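You operate a simulated robot arm through the tools that you are given. There is no shell and no other tool. Be economical: measure what you need, move in short steps, check, and stop when the job is done.

Carry out the task below with a simulated robot arm. There is one attempt and no reset: what you move stays moved.

TASK
Take the black brush on the top of the drawer cabinet and put it away on the top of the long grey bench.
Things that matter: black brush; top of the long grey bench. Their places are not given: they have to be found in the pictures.

It is judged by the outcome, as a careful person would: the job done as asked, and still so three seconds after it is handed in. It fails if anything else is knocked over, pushed out of place, dropped, spilled or broken.

THE ROBOT
A 6-joint arm with a two-finger parallel gripper, fixed in place. Base frame: the origin is at the foot of the arm, x ahead of it, y to its left, z up. Lengths are in mm, angles in rad, forces in N, time in s.
With the tool pointing down near the work surface it reaches from about 240 to 660 mm from the base axis. Its first joint turns from -1.152 to 1.152 rad. Payload 2.9 kg.
Tool frame: the origin (TCP) lies between the finger pads and is the grasp point; the fingertips stand 30 mm ahead of it; z points along the fingers, y is the line along which they close. The gripper opens to 110 mm. The fingers are 20 mm wide and 10 mm thick; the gripper's body (48 by 112 mm) begins 55 mm behind the TCP.
Orientation is that of the tool frame in the base frame, as a unit quaternion [x, y, z, w]. With the fingers straight down and closing along the base's y, the tool's x points along the base's -x, its y along +y and its z along -z.

THE INTERFACE
- The arm moves only by the tool move_arm. Its argument "steps" is a list of rows, each a list of 7 numbers: the shift along the base's x, y, z in units of 50 mm (1.0 is 50 mm), then the turn, a rotation vector about the base's x, y, z in units of 5 degrees (1.0 is 5 degrees), then the finger opening in mm, from 0 to 110. In form: [[dx, dy, dz, wx, wy, wz, claw], ...]. A call has 1 to 20 rows; each row shifts and turns the commanded pose from where the row before left it. A call with a number of a shift or a turn outside -1 to 1 is refused whole. A row lasts 0.2 s, in which the tool goes at most 50 mm and 0.15 rad; a call with a longer step from one row to the next is refused whole, and so is a gripper value outside its range. A pose out of reach is approached as far as the arm can. The call stops where the force on the tool passes 40 N (or 10 N more than at its start, if that is more) or the arm is blocked; 0.2 s more then pass. The fingers move at their own pace (about 108 mm/s each) and stop on an object; they squeeze with about 27 N. The grip force told is the motor's: it shows also when the fingers shut on nothing. Time passes only in rows, and 0.2 s behind the last, so rows that do not move let the fingers close. It gives the time, the measured TCP pose, the force on the tool (base axes), the opening and the grip force at its end, in the units of the frame above (readings bear some noise), and new pictures: "pictures" is both (left out), scene, wrist or none.
- Cameras (640 x 400 px; columns grow to the right, rows downward): "scene" is fixed at [65.1, 419.5, 1402.3]; the picture's right is [-0.88, -0.48, 0.00], its down [-0.19, 0.34, -0.92] and it looks along [0.44, -0.81, -0.39] (base axes); focal length 344 px, centre (320, 200). "wrist" rides on the gripper at [-36, 0, -57] in the tool frame; the picture's right is [0.00, -1.00, 0.00], its down [0.97, 0.00, -0.24] and it looks along [0.24, 0.00, 0.97] (tool axes); focal length 218 px, centre (320, 200).
- locate(camera, pixels): for up to 12 pixels [column, row] of the newest picture of that camera ("zoom" is the newest enlarged one), the place [x, y, z] in the base frame of the surface seen there, good to about 3 mm. No time passes.
- close_up(camera, box): a new picture of the part [left, top, right, bottom] of that camera's present view, enlarged. No time passes.
- sign_off(): hands the job in; it is judged then, once.

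Work in short steps. Measure before you move; look again where a grasp or a placing could have gone wrong, and mend it. You have 60 turns and 120 pictures in all, the two below and enlarged ones among them. Open the gripper and draw the arm clear of the work before you hand the job in, unless the task says otherwise; then end with one line.

The tools are called after "Request:" by a JSON object that holds its "op" and its "data". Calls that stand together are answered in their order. move_arm: Moves the arm, as the interface text tells. Its arguments: {"type":"object","properties":{"steps":{"type":"array","items":{"type":"array","items":{"type":"number"}}},"pictures":{"type":"string","enum":["both","scene","wrist","none"]}},"required":["steps"]} The other tools are called the same way: locate (camera, pixels) gives the place of the surface under pixels of a picture; close_up (camera, box) takes an enlarged picture of a part of a camera's view; sign_off () hands the job in.

At the start:

```text
clock: 0.0
tool_pos: [381.7, -175.4, 1192.7]
ee_rot: [0.0, 1.0, -0.001, 0.0]
ft_force: [-0.5, -0.3, 0.8]
gripper_width: 109.8
grip_force: 0.0
```

scene: 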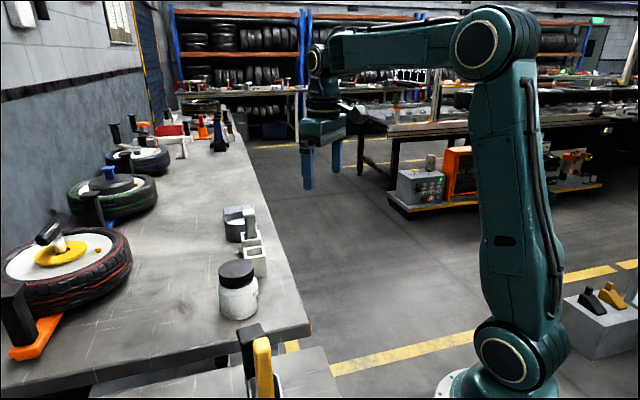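
wrist: 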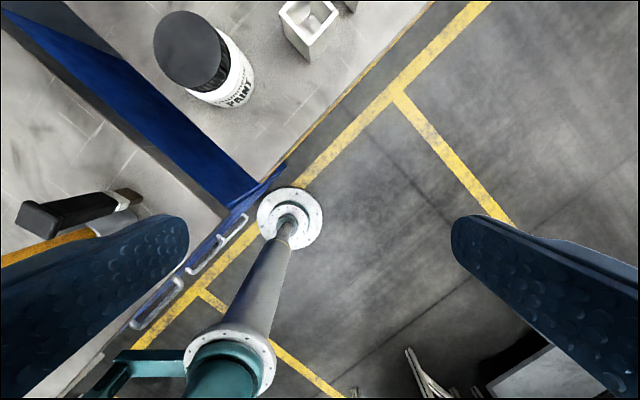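

The scene shows a black/yellow item near (255,365) on a surface by the blue drawers, and the grey bench beyond it. I enlarge both areas and measure.

Request:
{"op": "close_up", "data": {"camera": "scene", "box": [160, 180, 400, 400]}}

Request:
{"op": "close_up", "data": {"camera": "wrist", "box": [0, 0, 400, 280]}}

Request:
{"op": "locate", "data": {"camera": "scene", "pixels": [[247, 340], [263, 345], [265, 390], [215, 385], [320, 370], [280, 310], [235, 270], [255, 255], [180, 270], [200, 200], [245, 350], [300, 325]]}}

Request:
{"op": "locate", "data": {"camera": "wrist", "pixels": [[40, 215], [75, 207], [110, 200], [128, 196], [100, 220], [60, 130], [150, 205], [210, 205], [240, 130], [180, 40], [310, 30], [60, 240]]}}

```text
1.82 times, centred on (280, 290) of scene
```

zoom: 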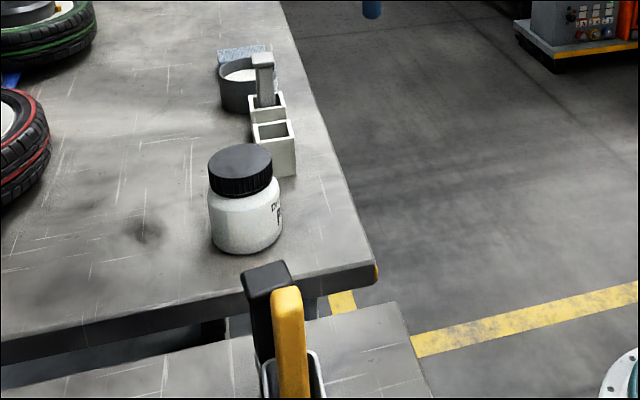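

```text
1.43 times, centred on (200, 140) of wrist
```

zoom: 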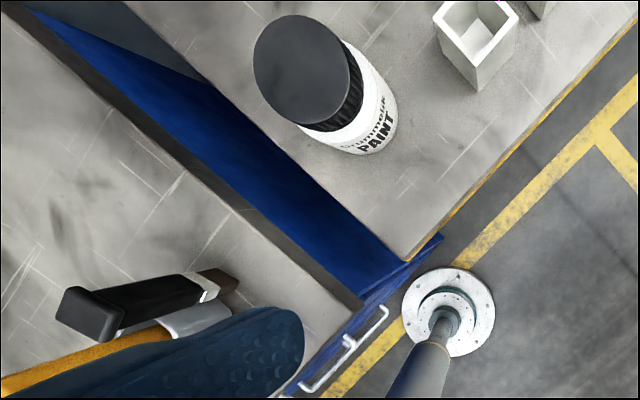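

```text
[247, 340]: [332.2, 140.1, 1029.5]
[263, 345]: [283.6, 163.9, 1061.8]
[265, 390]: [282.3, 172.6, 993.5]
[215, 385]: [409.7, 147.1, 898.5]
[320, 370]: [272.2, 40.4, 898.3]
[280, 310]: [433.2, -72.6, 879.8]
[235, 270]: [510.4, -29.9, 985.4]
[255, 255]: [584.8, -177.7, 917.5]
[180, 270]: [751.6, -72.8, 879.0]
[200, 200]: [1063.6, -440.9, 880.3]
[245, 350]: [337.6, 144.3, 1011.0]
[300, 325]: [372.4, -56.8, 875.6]
```

```text
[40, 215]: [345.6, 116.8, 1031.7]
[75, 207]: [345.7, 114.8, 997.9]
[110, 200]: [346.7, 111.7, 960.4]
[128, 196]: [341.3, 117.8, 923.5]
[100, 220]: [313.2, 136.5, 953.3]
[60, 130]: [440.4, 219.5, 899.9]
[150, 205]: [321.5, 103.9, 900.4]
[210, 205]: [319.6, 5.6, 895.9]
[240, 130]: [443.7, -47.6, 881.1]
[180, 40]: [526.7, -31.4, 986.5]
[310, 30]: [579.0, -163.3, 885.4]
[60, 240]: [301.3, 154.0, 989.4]
```

Black handle stands at about (343,116), z to ~1032, with a yellow one at (283,165). I move the wrist camera above it at a safe height to see what it stands in.

Request:
{"op": "move_arm", "data": {"steps": [[0, 0.9, 0.3, 0, 0, 0, 110], [0, 0.9, 0.3, 0, 0, 0, 110], [0, 0.9, 0.3, 0, 0, 0, 110], [0, 0.9, 0, 0, 0, 0, 110], [0, 0.9, 0, 0, 0, 0, 110], [0, 0.9, 0, 0, 0, 0, 110]]}}

Request:
{"op": "close_up", "data": {"camera": "wrist", "box": [160, 100, 480, 300]}}

```text
clock: 1.4
tool_pos: [381.4, 90.5, 1232.5]
ee_rot: [0.0, 1.0, 0.0, -0.001]
ft_force: [-0.2, -0.2, 0.1]
gripper_width: 110.1
grip_force: 0.0
```

scene: 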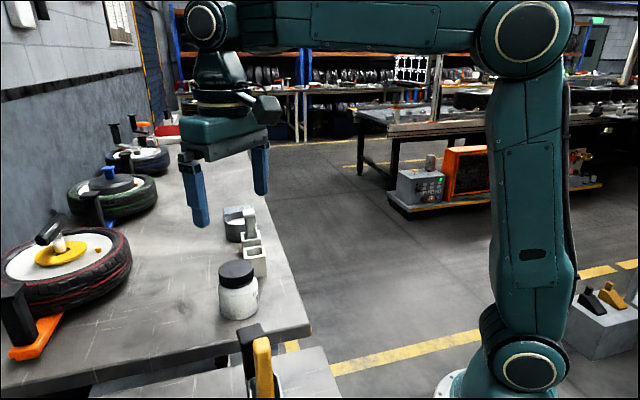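
wrist: 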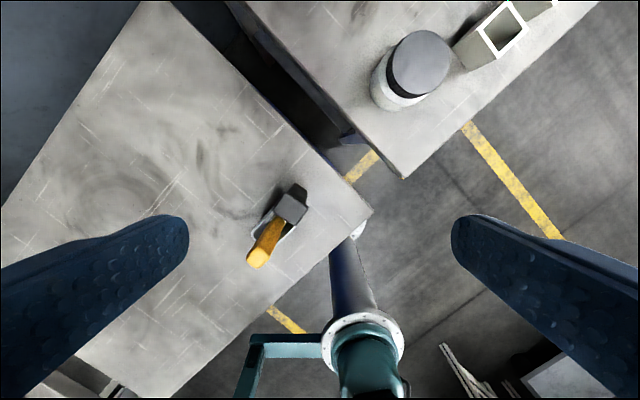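

```text
2.00 times, centred on (320, 200) of wrist
```

zoom: 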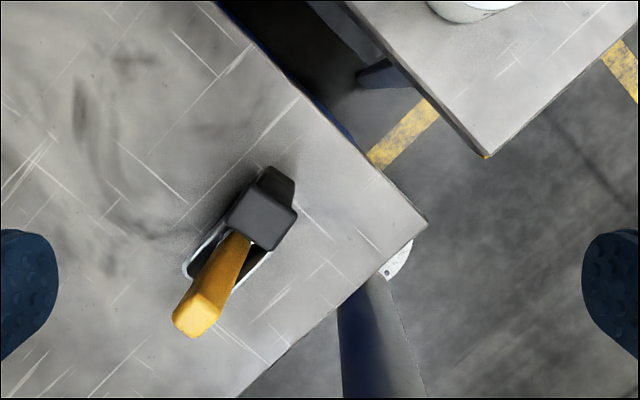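

A grey oblong holder contains a black upright brush and a leaning yellow one. I measure tops and holder.

Request:
{"op": "locate", "data": {"camera": "zoom", "pixels": [[240, 215], [260, 240], [290, 208], [268, 172], [262, 210], [285, 182], [200, 315], [232, 245], [190, 268], [240, 272], [260, 255], [205, 255]]}}

Request:
{"op": "close_up", "data": {"camera": "scene", "box": [210, 310, 310, 400]}}

```text
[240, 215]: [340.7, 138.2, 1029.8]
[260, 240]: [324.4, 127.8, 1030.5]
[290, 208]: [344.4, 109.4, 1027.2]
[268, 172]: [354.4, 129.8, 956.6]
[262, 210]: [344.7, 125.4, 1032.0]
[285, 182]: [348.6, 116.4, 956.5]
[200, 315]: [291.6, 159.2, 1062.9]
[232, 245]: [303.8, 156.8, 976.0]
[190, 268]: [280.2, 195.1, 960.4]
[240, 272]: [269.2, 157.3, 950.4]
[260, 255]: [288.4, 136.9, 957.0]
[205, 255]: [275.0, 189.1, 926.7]
```

```text
4.44 times, centred on (260, 355) of scene
```

zoom: 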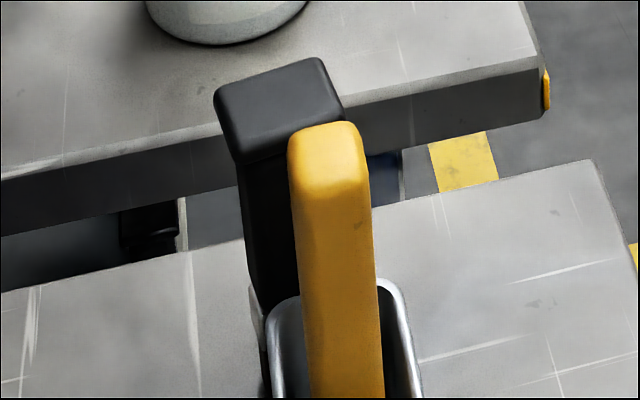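

The black brush seems to stand on brown bristles next to the cup. I move to the bench side and turn the wrist camera toward it for a side look.

Request:
{"op": "move_arm", "data": {"steps": [[0.15, -0.2, -0.25, 0, 0, -1, 110], [0.15, -0.2, -0.25, 0, 0, -1, 110], [0.15, -0.2, -0.25, 0, 0, -1, 110], [0.15, -0.2, -0.25, 0, 0, -1, 110], [0.15, -0.2, -0.25, 0, 0, -1, 110], [0.15, -0.2, -0.25, 0, 0, -1, 110], [0.15, -0.2, -0.25, 0, 0, -1, 110], [0.15, -0.2, -0.25, 0, 0, -1, 110], [0.15, -0.2, -0.25, 0, 0, -1, 110]]}}

Request:
{"op": "close_up", "data": {"camera": "wrist", "box": [160, 200, 480, 400]}}

```text
clock: 3.4
tool_pos: [449.0, 3.9, 1121.9]
ee_rot: [0.383, 0.924, 0.0, 0.0]
ft_force: [0.1, 0.0, -0.6]
gripper_width: 109.9
grip_force: 0.1
```

scene: 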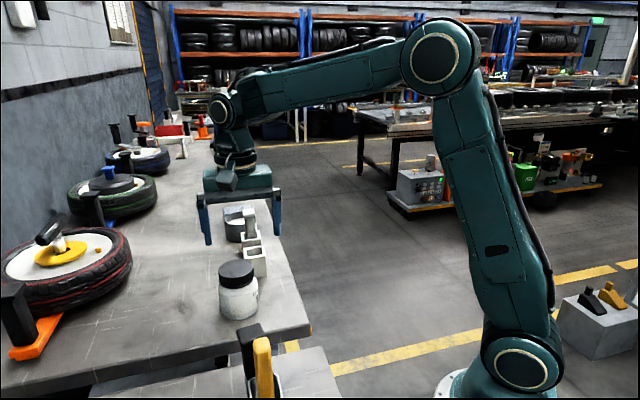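
wrist: 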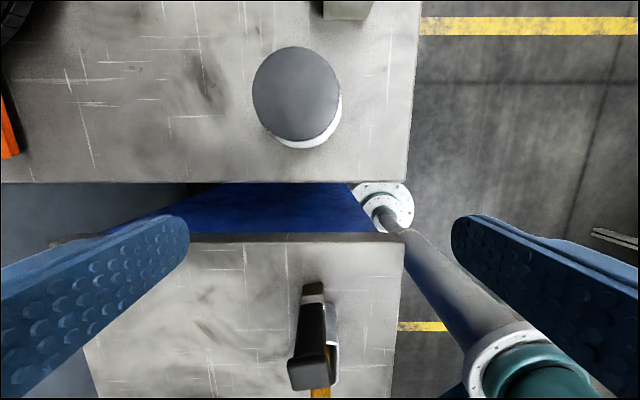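

```text
2.00 times, centred on (320, 300) of wrist
```

zoom: 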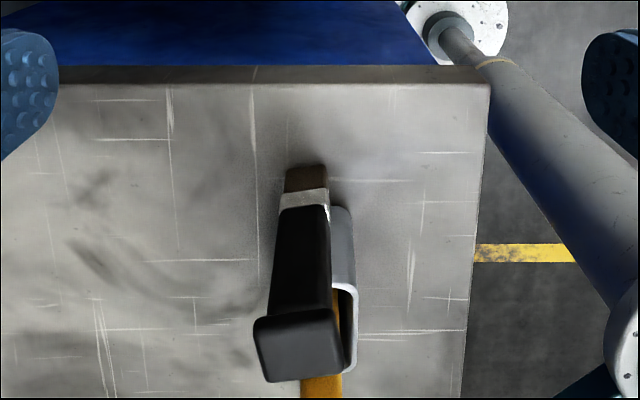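

The black brush stands on its bristles beside the cup. I measure its body, base and the cup edges.

Request:
{"op": "locate", "data": {"camera": "zoom", "pixels": [[260, 325], [332, 315], [270, 375], [338, 370], [290, 213], [322, 213], [290, 172], [320, 172], [290, 186], [322, 186], [340, 225], [352, 300]]}}

Request:
{"op": "locate", "data": {"camera": "zoom", "pixels": [[288, 250], [325, 250], [275, 300], [328, 300], [338, 290], [350, 370], [310, 375], [325, 390], [340, 210], [350, 215], [345, 250], [300, 350]]}}

```text
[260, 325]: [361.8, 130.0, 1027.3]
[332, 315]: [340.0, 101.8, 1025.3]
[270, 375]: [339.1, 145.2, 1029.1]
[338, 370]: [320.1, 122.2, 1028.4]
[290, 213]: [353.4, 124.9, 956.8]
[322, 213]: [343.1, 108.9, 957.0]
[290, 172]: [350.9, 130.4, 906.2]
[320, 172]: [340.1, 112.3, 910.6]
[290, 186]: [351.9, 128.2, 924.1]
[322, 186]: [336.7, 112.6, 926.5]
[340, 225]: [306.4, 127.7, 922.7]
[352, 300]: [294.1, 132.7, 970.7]
```

```text
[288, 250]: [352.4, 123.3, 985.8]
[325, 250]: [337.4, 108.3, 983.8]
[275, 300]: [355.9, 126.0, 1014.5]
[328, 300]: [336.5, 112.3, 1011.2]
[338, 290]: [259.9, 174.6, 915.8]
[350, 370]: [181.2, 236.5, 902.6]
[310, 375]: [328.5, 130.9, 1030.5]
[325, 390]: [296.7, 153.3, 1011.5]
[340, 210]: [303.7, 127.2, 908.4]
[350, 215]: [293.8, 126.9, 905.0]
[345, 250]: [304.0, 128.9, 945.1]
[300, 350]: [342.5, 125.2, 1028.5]
```

The brush centre is about (341,126), top z≈1030, faces aligned with the current 45° tool, with the closing line parallel to the cup gap. I move directly above it at the present height and check.

Request:
{"op": "move_arm", "data": {"steps": [[-0.54, 0.61, 0, 0, 0, 0, 110], [-0.54, 0.61, 0, 0, 0, 0, 110], [-0.54, 0.61, 0, 0, 0, 0, 110], [-0.54, 0.61, 0, 0, 0, 0, 110], [0, 0, 0, 0, 0, 0, 110]]}}

Request:
{"op": "locate", "data": {"camera": "scene", "pixels": [[200, 300], [160, 320], [190, 320], [170, 290], [150, 300], [200, 280], [130, 330], [210, 330], [120, 300]]}}

```text
clock: 4.6
tool_pos: [338.3, 128.9, 1124.4]
ee_rot: [0.383, 0.924, 0.001, 0.0]
ft_force: [0.4, -0.4, 0.0]
gripper_width: 109.8
grip_force: 0.0
```

scene: 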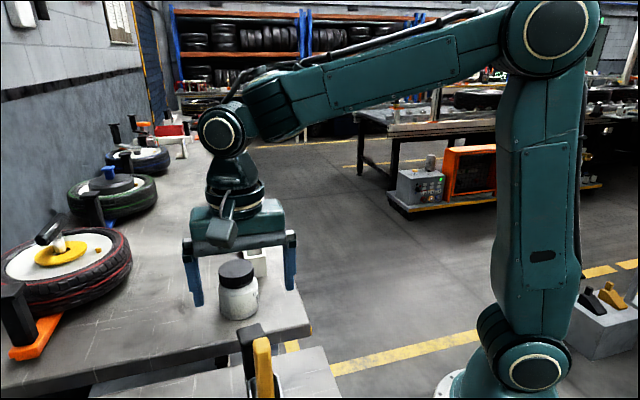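
wrist: 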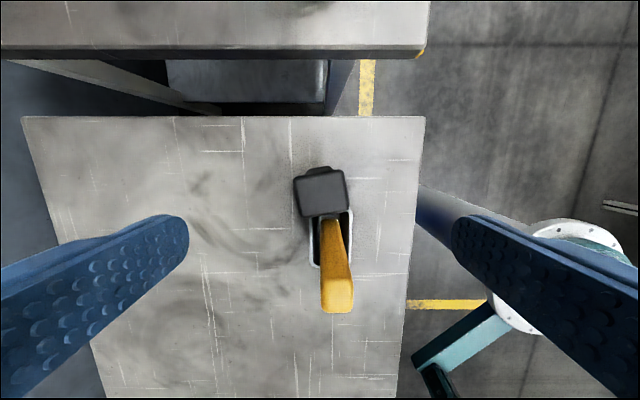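

```text
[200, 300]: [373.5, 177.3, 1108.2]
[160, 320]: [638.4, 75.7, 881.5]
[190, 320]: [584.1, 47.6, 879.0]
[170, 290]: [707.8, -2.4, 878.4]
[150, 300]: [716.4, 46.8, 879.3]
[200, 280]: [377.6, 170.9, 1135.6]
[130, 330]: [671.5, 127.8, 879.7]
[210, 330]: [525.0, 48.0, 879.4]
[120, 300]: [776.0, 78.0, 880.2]
```

I measure head corners and the yellow handle from here, to confirm clearance.

Request:
{"op": "close_up", "data": {"camera": "wrist", "box": [240, 140, 400, 340]}}

Request:
{"op": "locate", "data": {"camera": "wrist", "pixels": [[297, 180], [343, 174], [303, 213], [345, 210], [320, 195], [325, 168], [340, 300], [325, 290], [352, 290], [333, 225], [313, 225], [350, 230]]}}

```text
2.00 times, centred on (320, 240) of wrist
```

zoom: 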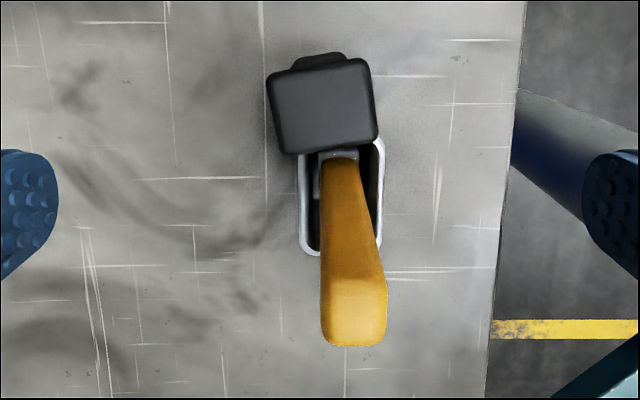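

```text
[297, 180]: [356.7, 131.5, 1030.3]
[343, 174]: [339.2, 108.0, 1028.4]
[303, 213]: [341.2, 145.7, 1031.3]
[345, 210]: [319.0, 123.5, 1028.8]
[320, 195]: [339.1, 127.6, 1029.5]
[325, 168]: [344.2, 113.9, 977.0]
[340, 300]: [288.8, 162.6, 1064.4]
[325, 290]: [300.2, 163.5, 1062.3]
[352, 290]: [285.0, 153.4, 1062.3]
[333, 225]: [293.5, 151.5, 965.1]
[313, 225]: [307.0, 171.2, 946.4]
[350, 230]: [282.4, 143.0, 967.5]
```

Head centre ≈(339,127), turned about 8° from the tool. I align by +8° and descend to TCP z≈1015 around the head.

Request:
{"op": "move_arm", "data": {"steps": [[0.014, -0.04, -0.3, 0, 0, 0.8, 110], [0, 0, -0.4, 0, 0, 0.8, 110], [0, 0, -0.4, 0, 0, 0, 110], [0, 0, -0.4, 0, 0, 0, 110], [0, 0, -0.4, 0, 0, 0, 110], [0, 0, -0.28, 0, 0, 0, 110], [0, 0, 0, 0, 0, 0, 110]]}}

```text
clock: 6.2
tool_pos: [341.1, 123.6, 1015.4]
ee_rot: [0.318, 0.948, 0.001, -0.001]
ft_force: [0.3, -0.4, 0.7]
gripper_width: 109.7
grip_force: 0.0
```

scene: 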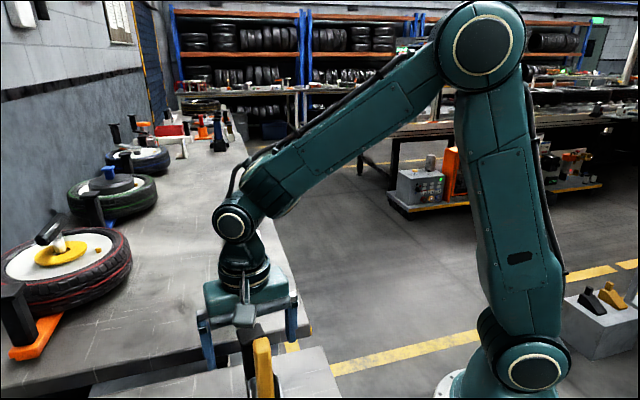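
wrist: 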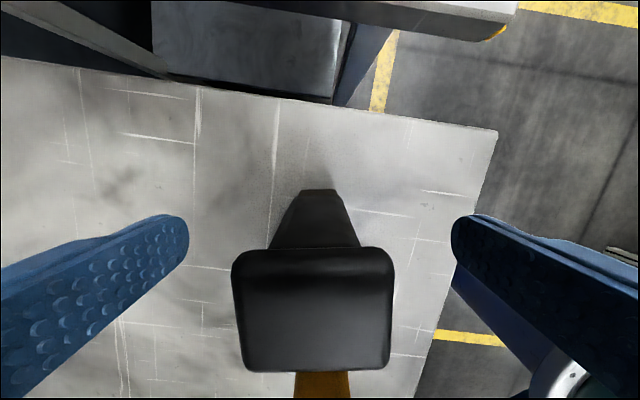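

Aligned and centred on the head. I close the fingers.

Request:
{"op": "move_arm", "data": {"steps": [[0, 0, 0, 0, 0, 0, 60], [0, 0, 0, 0, 0, 0, 44], [0, 0, 0, 0, 0, 0, 34], [0, 0, 0, 0, 0, 0, 20], [0, 0, 0, 0, 0, 0, 20], [0, 0, 0, 0, 0, 0, 20]]}}

```text
clock: 7.6
tool_pos: [342.2, 124.2, 1015.6]
ee_rot: [0.318, 0.948, 0.0, 0.001]
ft_force: [-0.1, -1.1, 0.6]
gripper_width: 37.2
grip_force: 27.3
```

scene: 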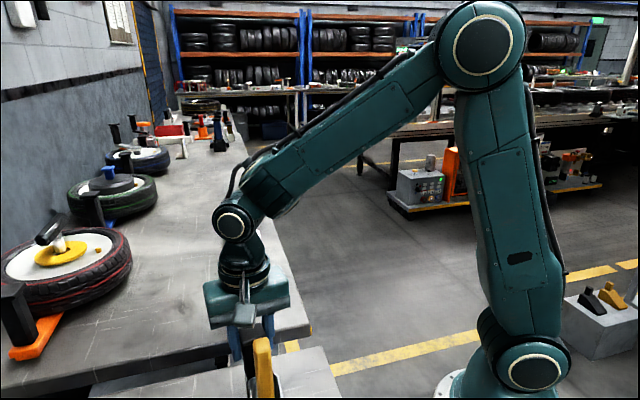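
wrist: 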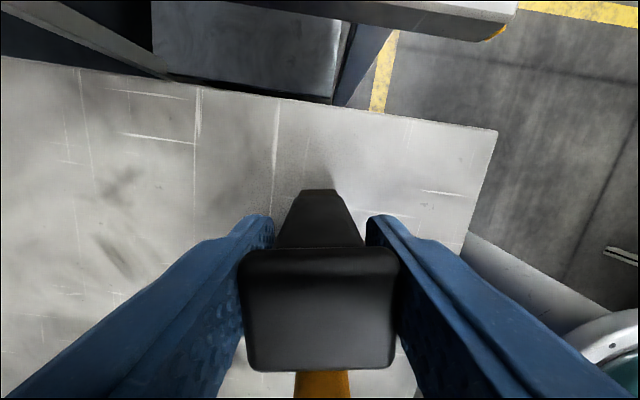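

Gripped at 37 mm with 27 N. I lift straight up 60 mm slowly.

Request:
{"op": "move_arm", "data": {"steps": [[0, 0, 0.2, 0, 0, 0, 20], [0, 0, 0.4, 0, 0, 0, 20], [0, 0, 0.4, 0, 0, 0, 20], [0, 0, 0.4, 0, 0, 0, 20], [0, 0, 0.2, 0, 0, 0, 20], [0, 0, 0, 0, 0, 0, 20]]}}

```text
clock: 9.0
tool_pos: [340.7, 124.3, 1095.4]
ee_rot: [0.318, 0.948, 0.0, 0.001]
ft_force: [-0.1, -0.2, -0.6]
gripper_width: 37.2
grip_force: 26.7
```

scene: 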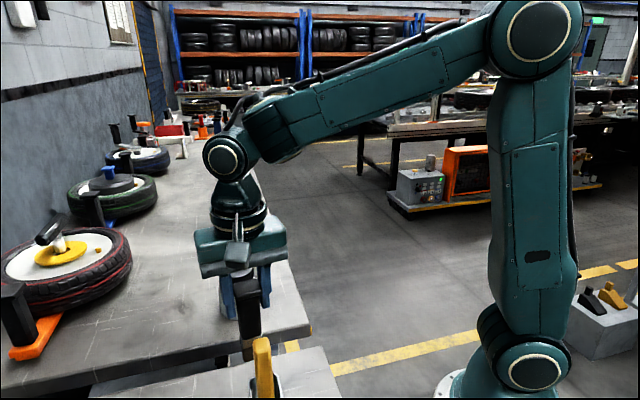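
wrist: 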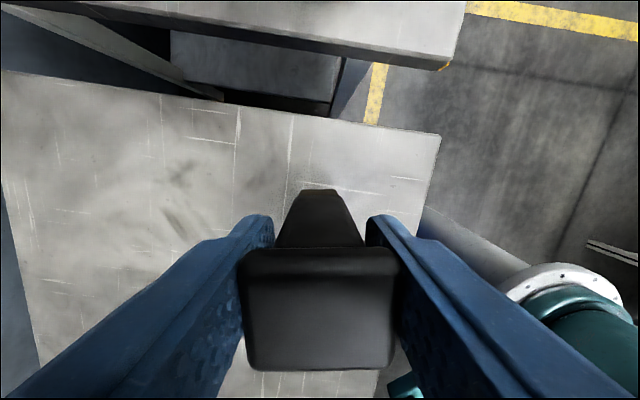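

Brush lifted cleanly without slipping. I carry it to about (575,60) over the clear bench left of the paint jar.

Request:
{"op": "move_arm", "data": {"steps": [[0.35, -0.1, 0, 0, 0, 0, 20], [0.6, -0.17, 0, 0, 0, 0, 20], [0.6, -0.17, 0, 0, 0, 0, 20], [0.6, -0.17, 0, 0, 0, 0, 20], [0.6, -0.17, 0, 0, 0, 0, 20], [0.6, -0.17, 0, 0, 0, 0, 20], [0.6, -0.17, 0, 0, 0, 0, 20], [0.5, -0.14, 0, 0, 0, 0, 20], [0.25, -0.07, 0, 0, 0, 0, 20], [0, 0, 0, 0, 0, 0, 20]]}}

```text
clock: 11.2
tool_pos: [578.6, 56.0, 1095.0]
ee_rot: [0.317, 0.948, 0.0, 0.0]
ft_force: [0.8, 0.7, -0.3]
gripper_width: 37.1
grip_force: 26.2
```

scene: 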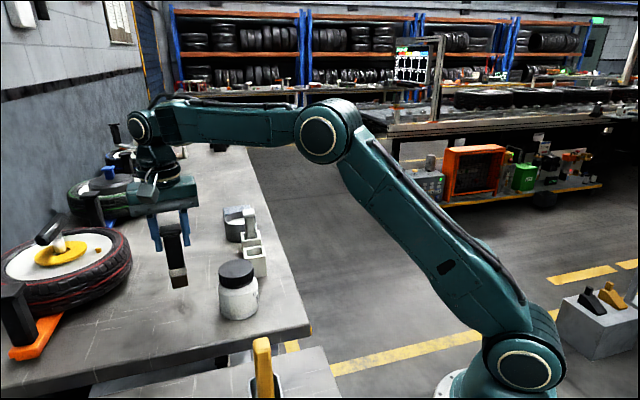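
wrist: 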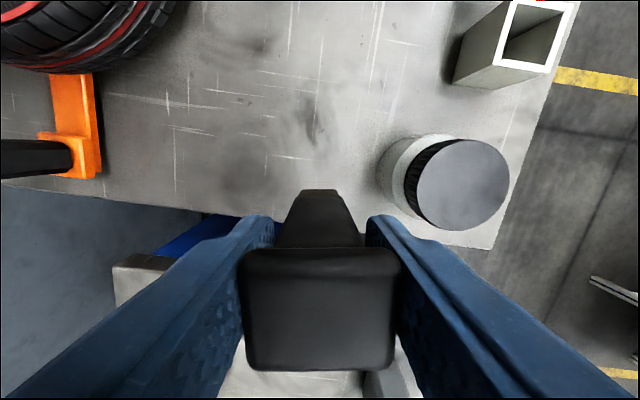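

Brush hangs over clear bench ~64 mm inside the edge. I move ~25 mm further in and lower to just above the expected standing height (TCP ≈ 996).

Request:
{"op": "move_arm", "data": {"steps": [[0.2, -0.18, -0.2, 0, 0, 0, 20], [0.2, -0.18, -0.4, 0, 0, 0, 20], [0, 0, -0.4, 0, 0, 0, 20], [0, 0, -0.4, 0, 0, 0, 20], [0, 0, -0.3, 0, 0, 0, 20], [0, 0, -0.16, 0, 0, 0, 20], [0, 0, 0, 0, 0, 0, 20]]}}

Request:
{"op": "close_up", "data": {"camera": "scene", "box": [130, 230, 250, 330]}}

```text
clock: 12.8
tool_pos: [597.5, 38.6, 1000.5]
ee_rot: [0.318, 0.948, 0.0, -0.001]
ft_force: [-0.5, 0.1, -1.2]
gripper_width: 37.0
grip_force: 27.6
```

scene: 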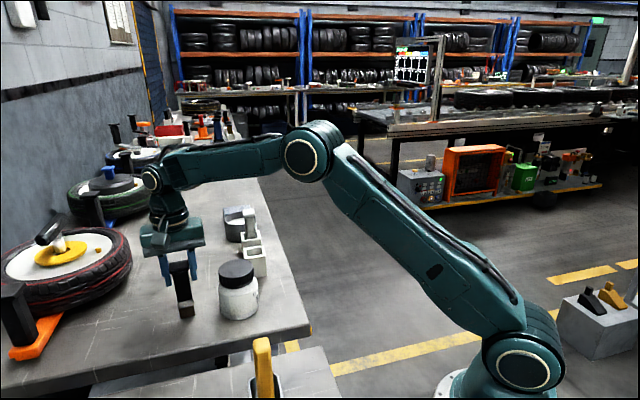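
wrist: 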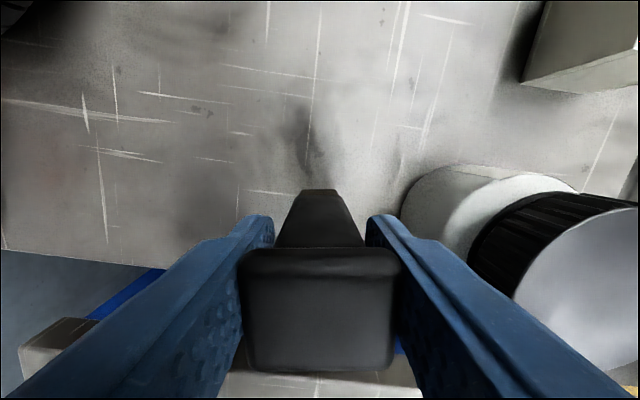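

```text
4.00 times, centred on (190, 280) of scene
```

zoom: 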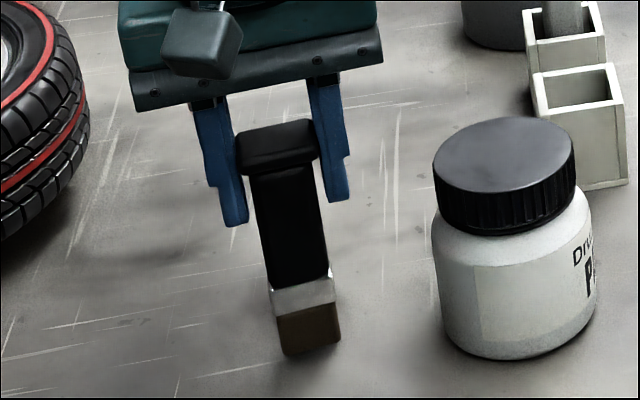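

Brush hangs upright just above the bench. I lower in small steps, watching force.

Request:
{"op": "move_arm", "data": {"steps": [[0, 0, -0.03, 0, 0, 0, 20], [0, 0, -0.03, 0, 0, 0, 20], [0, 0, 0, 0, 0, 0, 20]], "pictures": "none"}}

```text
clock: 13.6
tool_pos: [596.0, 38.7, 999.1]
ee_rot: [0.318, 0.948, 0.0, 0.0]
ft_force: [-0.6, -0.4, -0.3]
gripper_width: 37.1
grip_force: 27.2
```

Request:
{"op": "move_arm", "data": {"steps": [[0, 0, -0.03, 0, 0, 0, 20], [0, 0, 0, 0, 0, 0, 20]], "pictures": "none"}}

```text
clock: 14.2
tool_pos: [595.3, 38.6, 997.1]
ee_rot: [0.317, 0.948, 0.0, 0.0]
ft_force: [-0.3, 1.8, -0.9]
gripper_width: 37.1
grip_force: 27.4
```

No contact yet; another small step.

Request:
{"op": "move_arm", "data": {"steps": [[0, 0, -0.03, 0, 0, 0, 20], [0, 0, 0, 0, 0, 0, 20]], "pictures": "none"}}

```text
clock: 14.8
tool_pos: [596.2, 39.3, 996.5]
ee_rot: [0.317, 0.949, 0.001, 0.0]
ft_force: [0.7, 0.0, -0.9]
gripper_width: 37.1
grip_force: 27.2
```

Request:
{"op": "move_arm", "data": {"steps": [[0, 0, -0.02, 0, 0, 0, 20], [0, 0, 0, 0, 0, 0, 20]], "pictures": "none"}}

```text
clock: 15.4
tool_pos: [596.6, 38.8, 995.0]
ee_rot: [0.317, 0.948, 0.0, 0.0]
ft_force: [1.0, -0.5, -1.2]
gripper_width: 36.8
grip_force: 27.2
```

Request:
{"op": "move_arm", "data": {"steps": [[0, 0, -0.02, 0, 0, 0, 20], [0, 0, 0, 0, 0, 0, 20]], "pictures": "scene"}}

Request:
{"op": "close_up", "data": {"camera": "scene", "box": [150, 260, 230, 330]}}

```text
clock: 16.0
tool_pos: [596.8, 39.8, 994.6]
ee_rot: [0.317, 0.948, 0.0, 0.0]
ft_force: [-3.4, 1.3, 8.4]
gripper_width: 37.1
grip_force: 26.2
```

scene: 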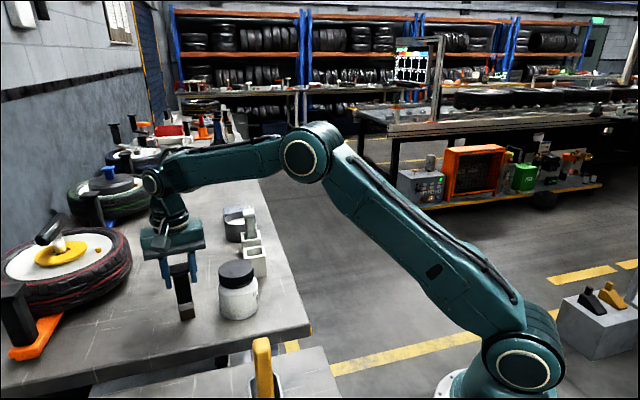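

```text
5.71 times, centred on (190, 295) of scene
```

zoom: 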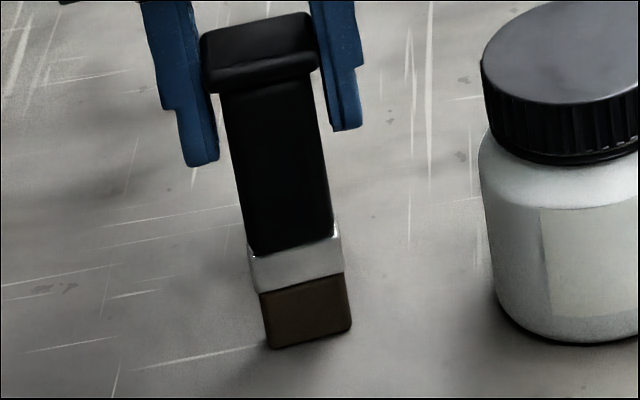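

Contact (8 N up). I open gently, in small increments, up to 62 mm.

Request:
{"op": "move_arm", "data": {"steps": [[0, 0, 0, 0, 0, 0, 38], [0, 0, 0, 0, 0, 0, 40], [0, 0, 0, 0, 0, 0, 44], [0, 0, 0, 0, 0, 0, 50], [0, 0, 0, 0, 0, 0, 56], [0, 0, 0, 0, 0, 0, 62], [0, 0, 0, 0, 0, 0, 62]]}}

Request:
{"op": "close_up", "data": {"camera": "scene", "box": [150, 260, 230, 330]}}

```text
clock: 17.6
tool_pos: [596.0, 39.3, 994.8]
ee_rot: [0.317, 0.948, -0.001, 0.0]
ft_force: [-0.3, -0.1, 0.2]
gripper_width: 61.8
grip_force: 0.0
```

scene: 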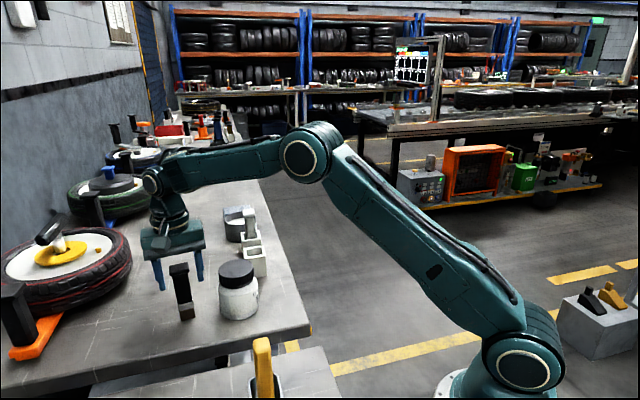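
wrist: 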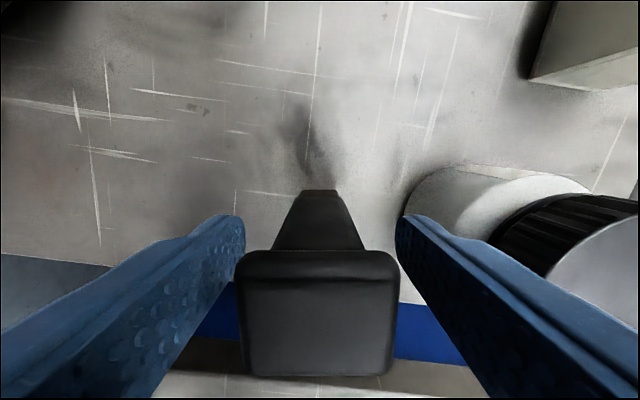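

```text
5.71 times, centred on (190, 295) of scene
```

zoom: 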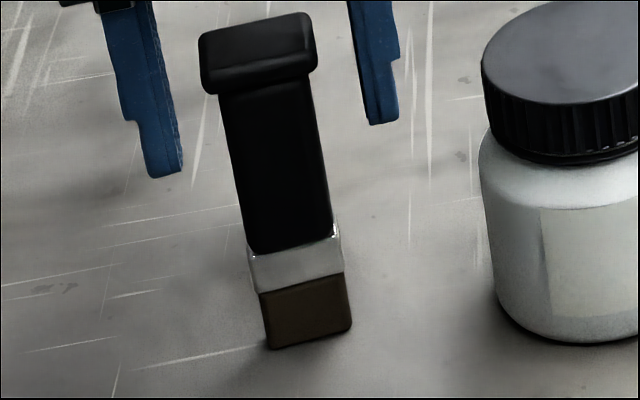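

The brush stands free and unmoved. I raise straight up, then draw back.

Request:
{"op": "move_arm", "data": {"steps": [[0, 0, 0.3, 0, 0, 0, 62], [0, 0, 0.6, 0, 0, 0, 62], [0, 0, 0.8, 0, 0, 0, 62], [0, 0, 0.8, 0, 0, 0, 62], [0, 0, 0.8, 0, 0, 0, 62], [-0.6, -0.6, 0.2, 0, 0, 0, 62], [-0.6, -0.6, 0, 0, 0, 0, 62], [-0.6, -0.6, 0, 0, 0, 0, 62], [-0.6, -0.6, 0, 0, 0, 0, 62], [0, 0, 0, 0, 0, 0, 62], [0, 0, 0, 0, 0, 0, 62], [0, 0, 0, 0, 0, 0, 62]]}}

Request:
{"op": "close_up", "data": {"camera": "scene", "box": [150, 220, 310, 400]}}

```text
clock: 20.2
tool_pos: [476.4, -81.1, 1169.1]
ee_rot: [0.317, 0.948, 0.0, 0.0]
ft_force: [0.0, -0.2, 0.4]
gripper_width: 62.0
grip_force: 0.1
```

scene: 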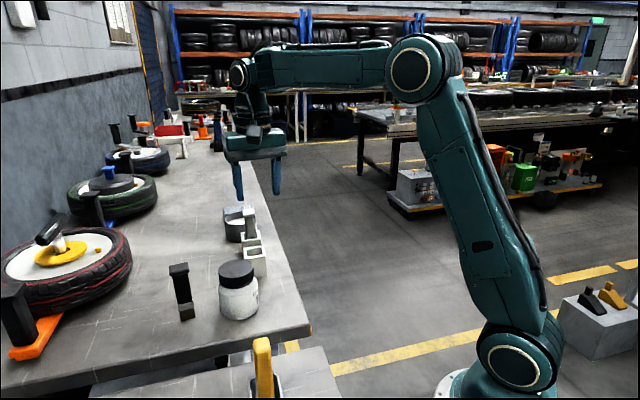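
wrist: 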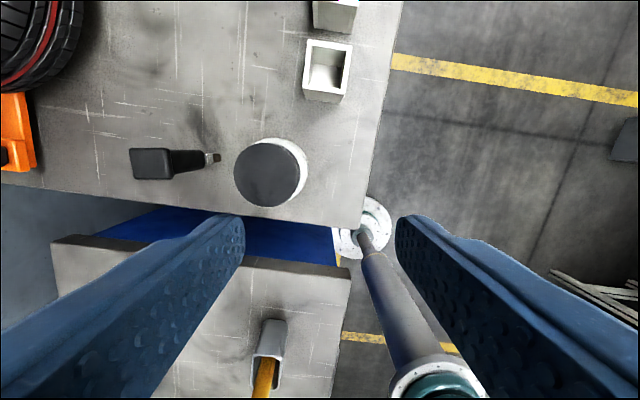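

```text
2.22 times, centred on (230, 310) of scene
```

zoom: 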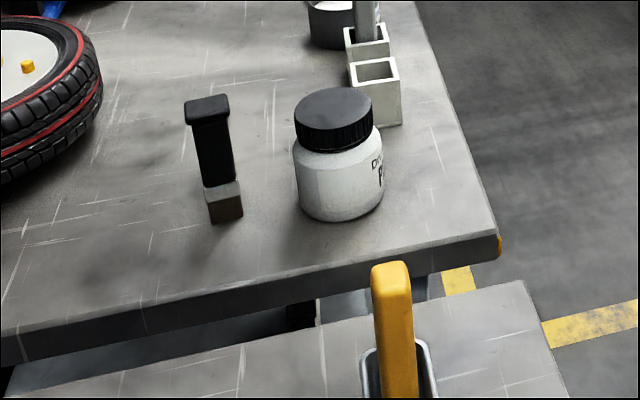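

The brush stands upright on the bench, everything else is undisturbed and the arm is clear, so I hand in.

Request:
{"op": "sign_off", "data": {}}

```text
The job is handed in.
```

The black brush now stands upright on the long grey bench, to the left of the paint jar; nothing else was moved, and the arm is clear with the gripper open.
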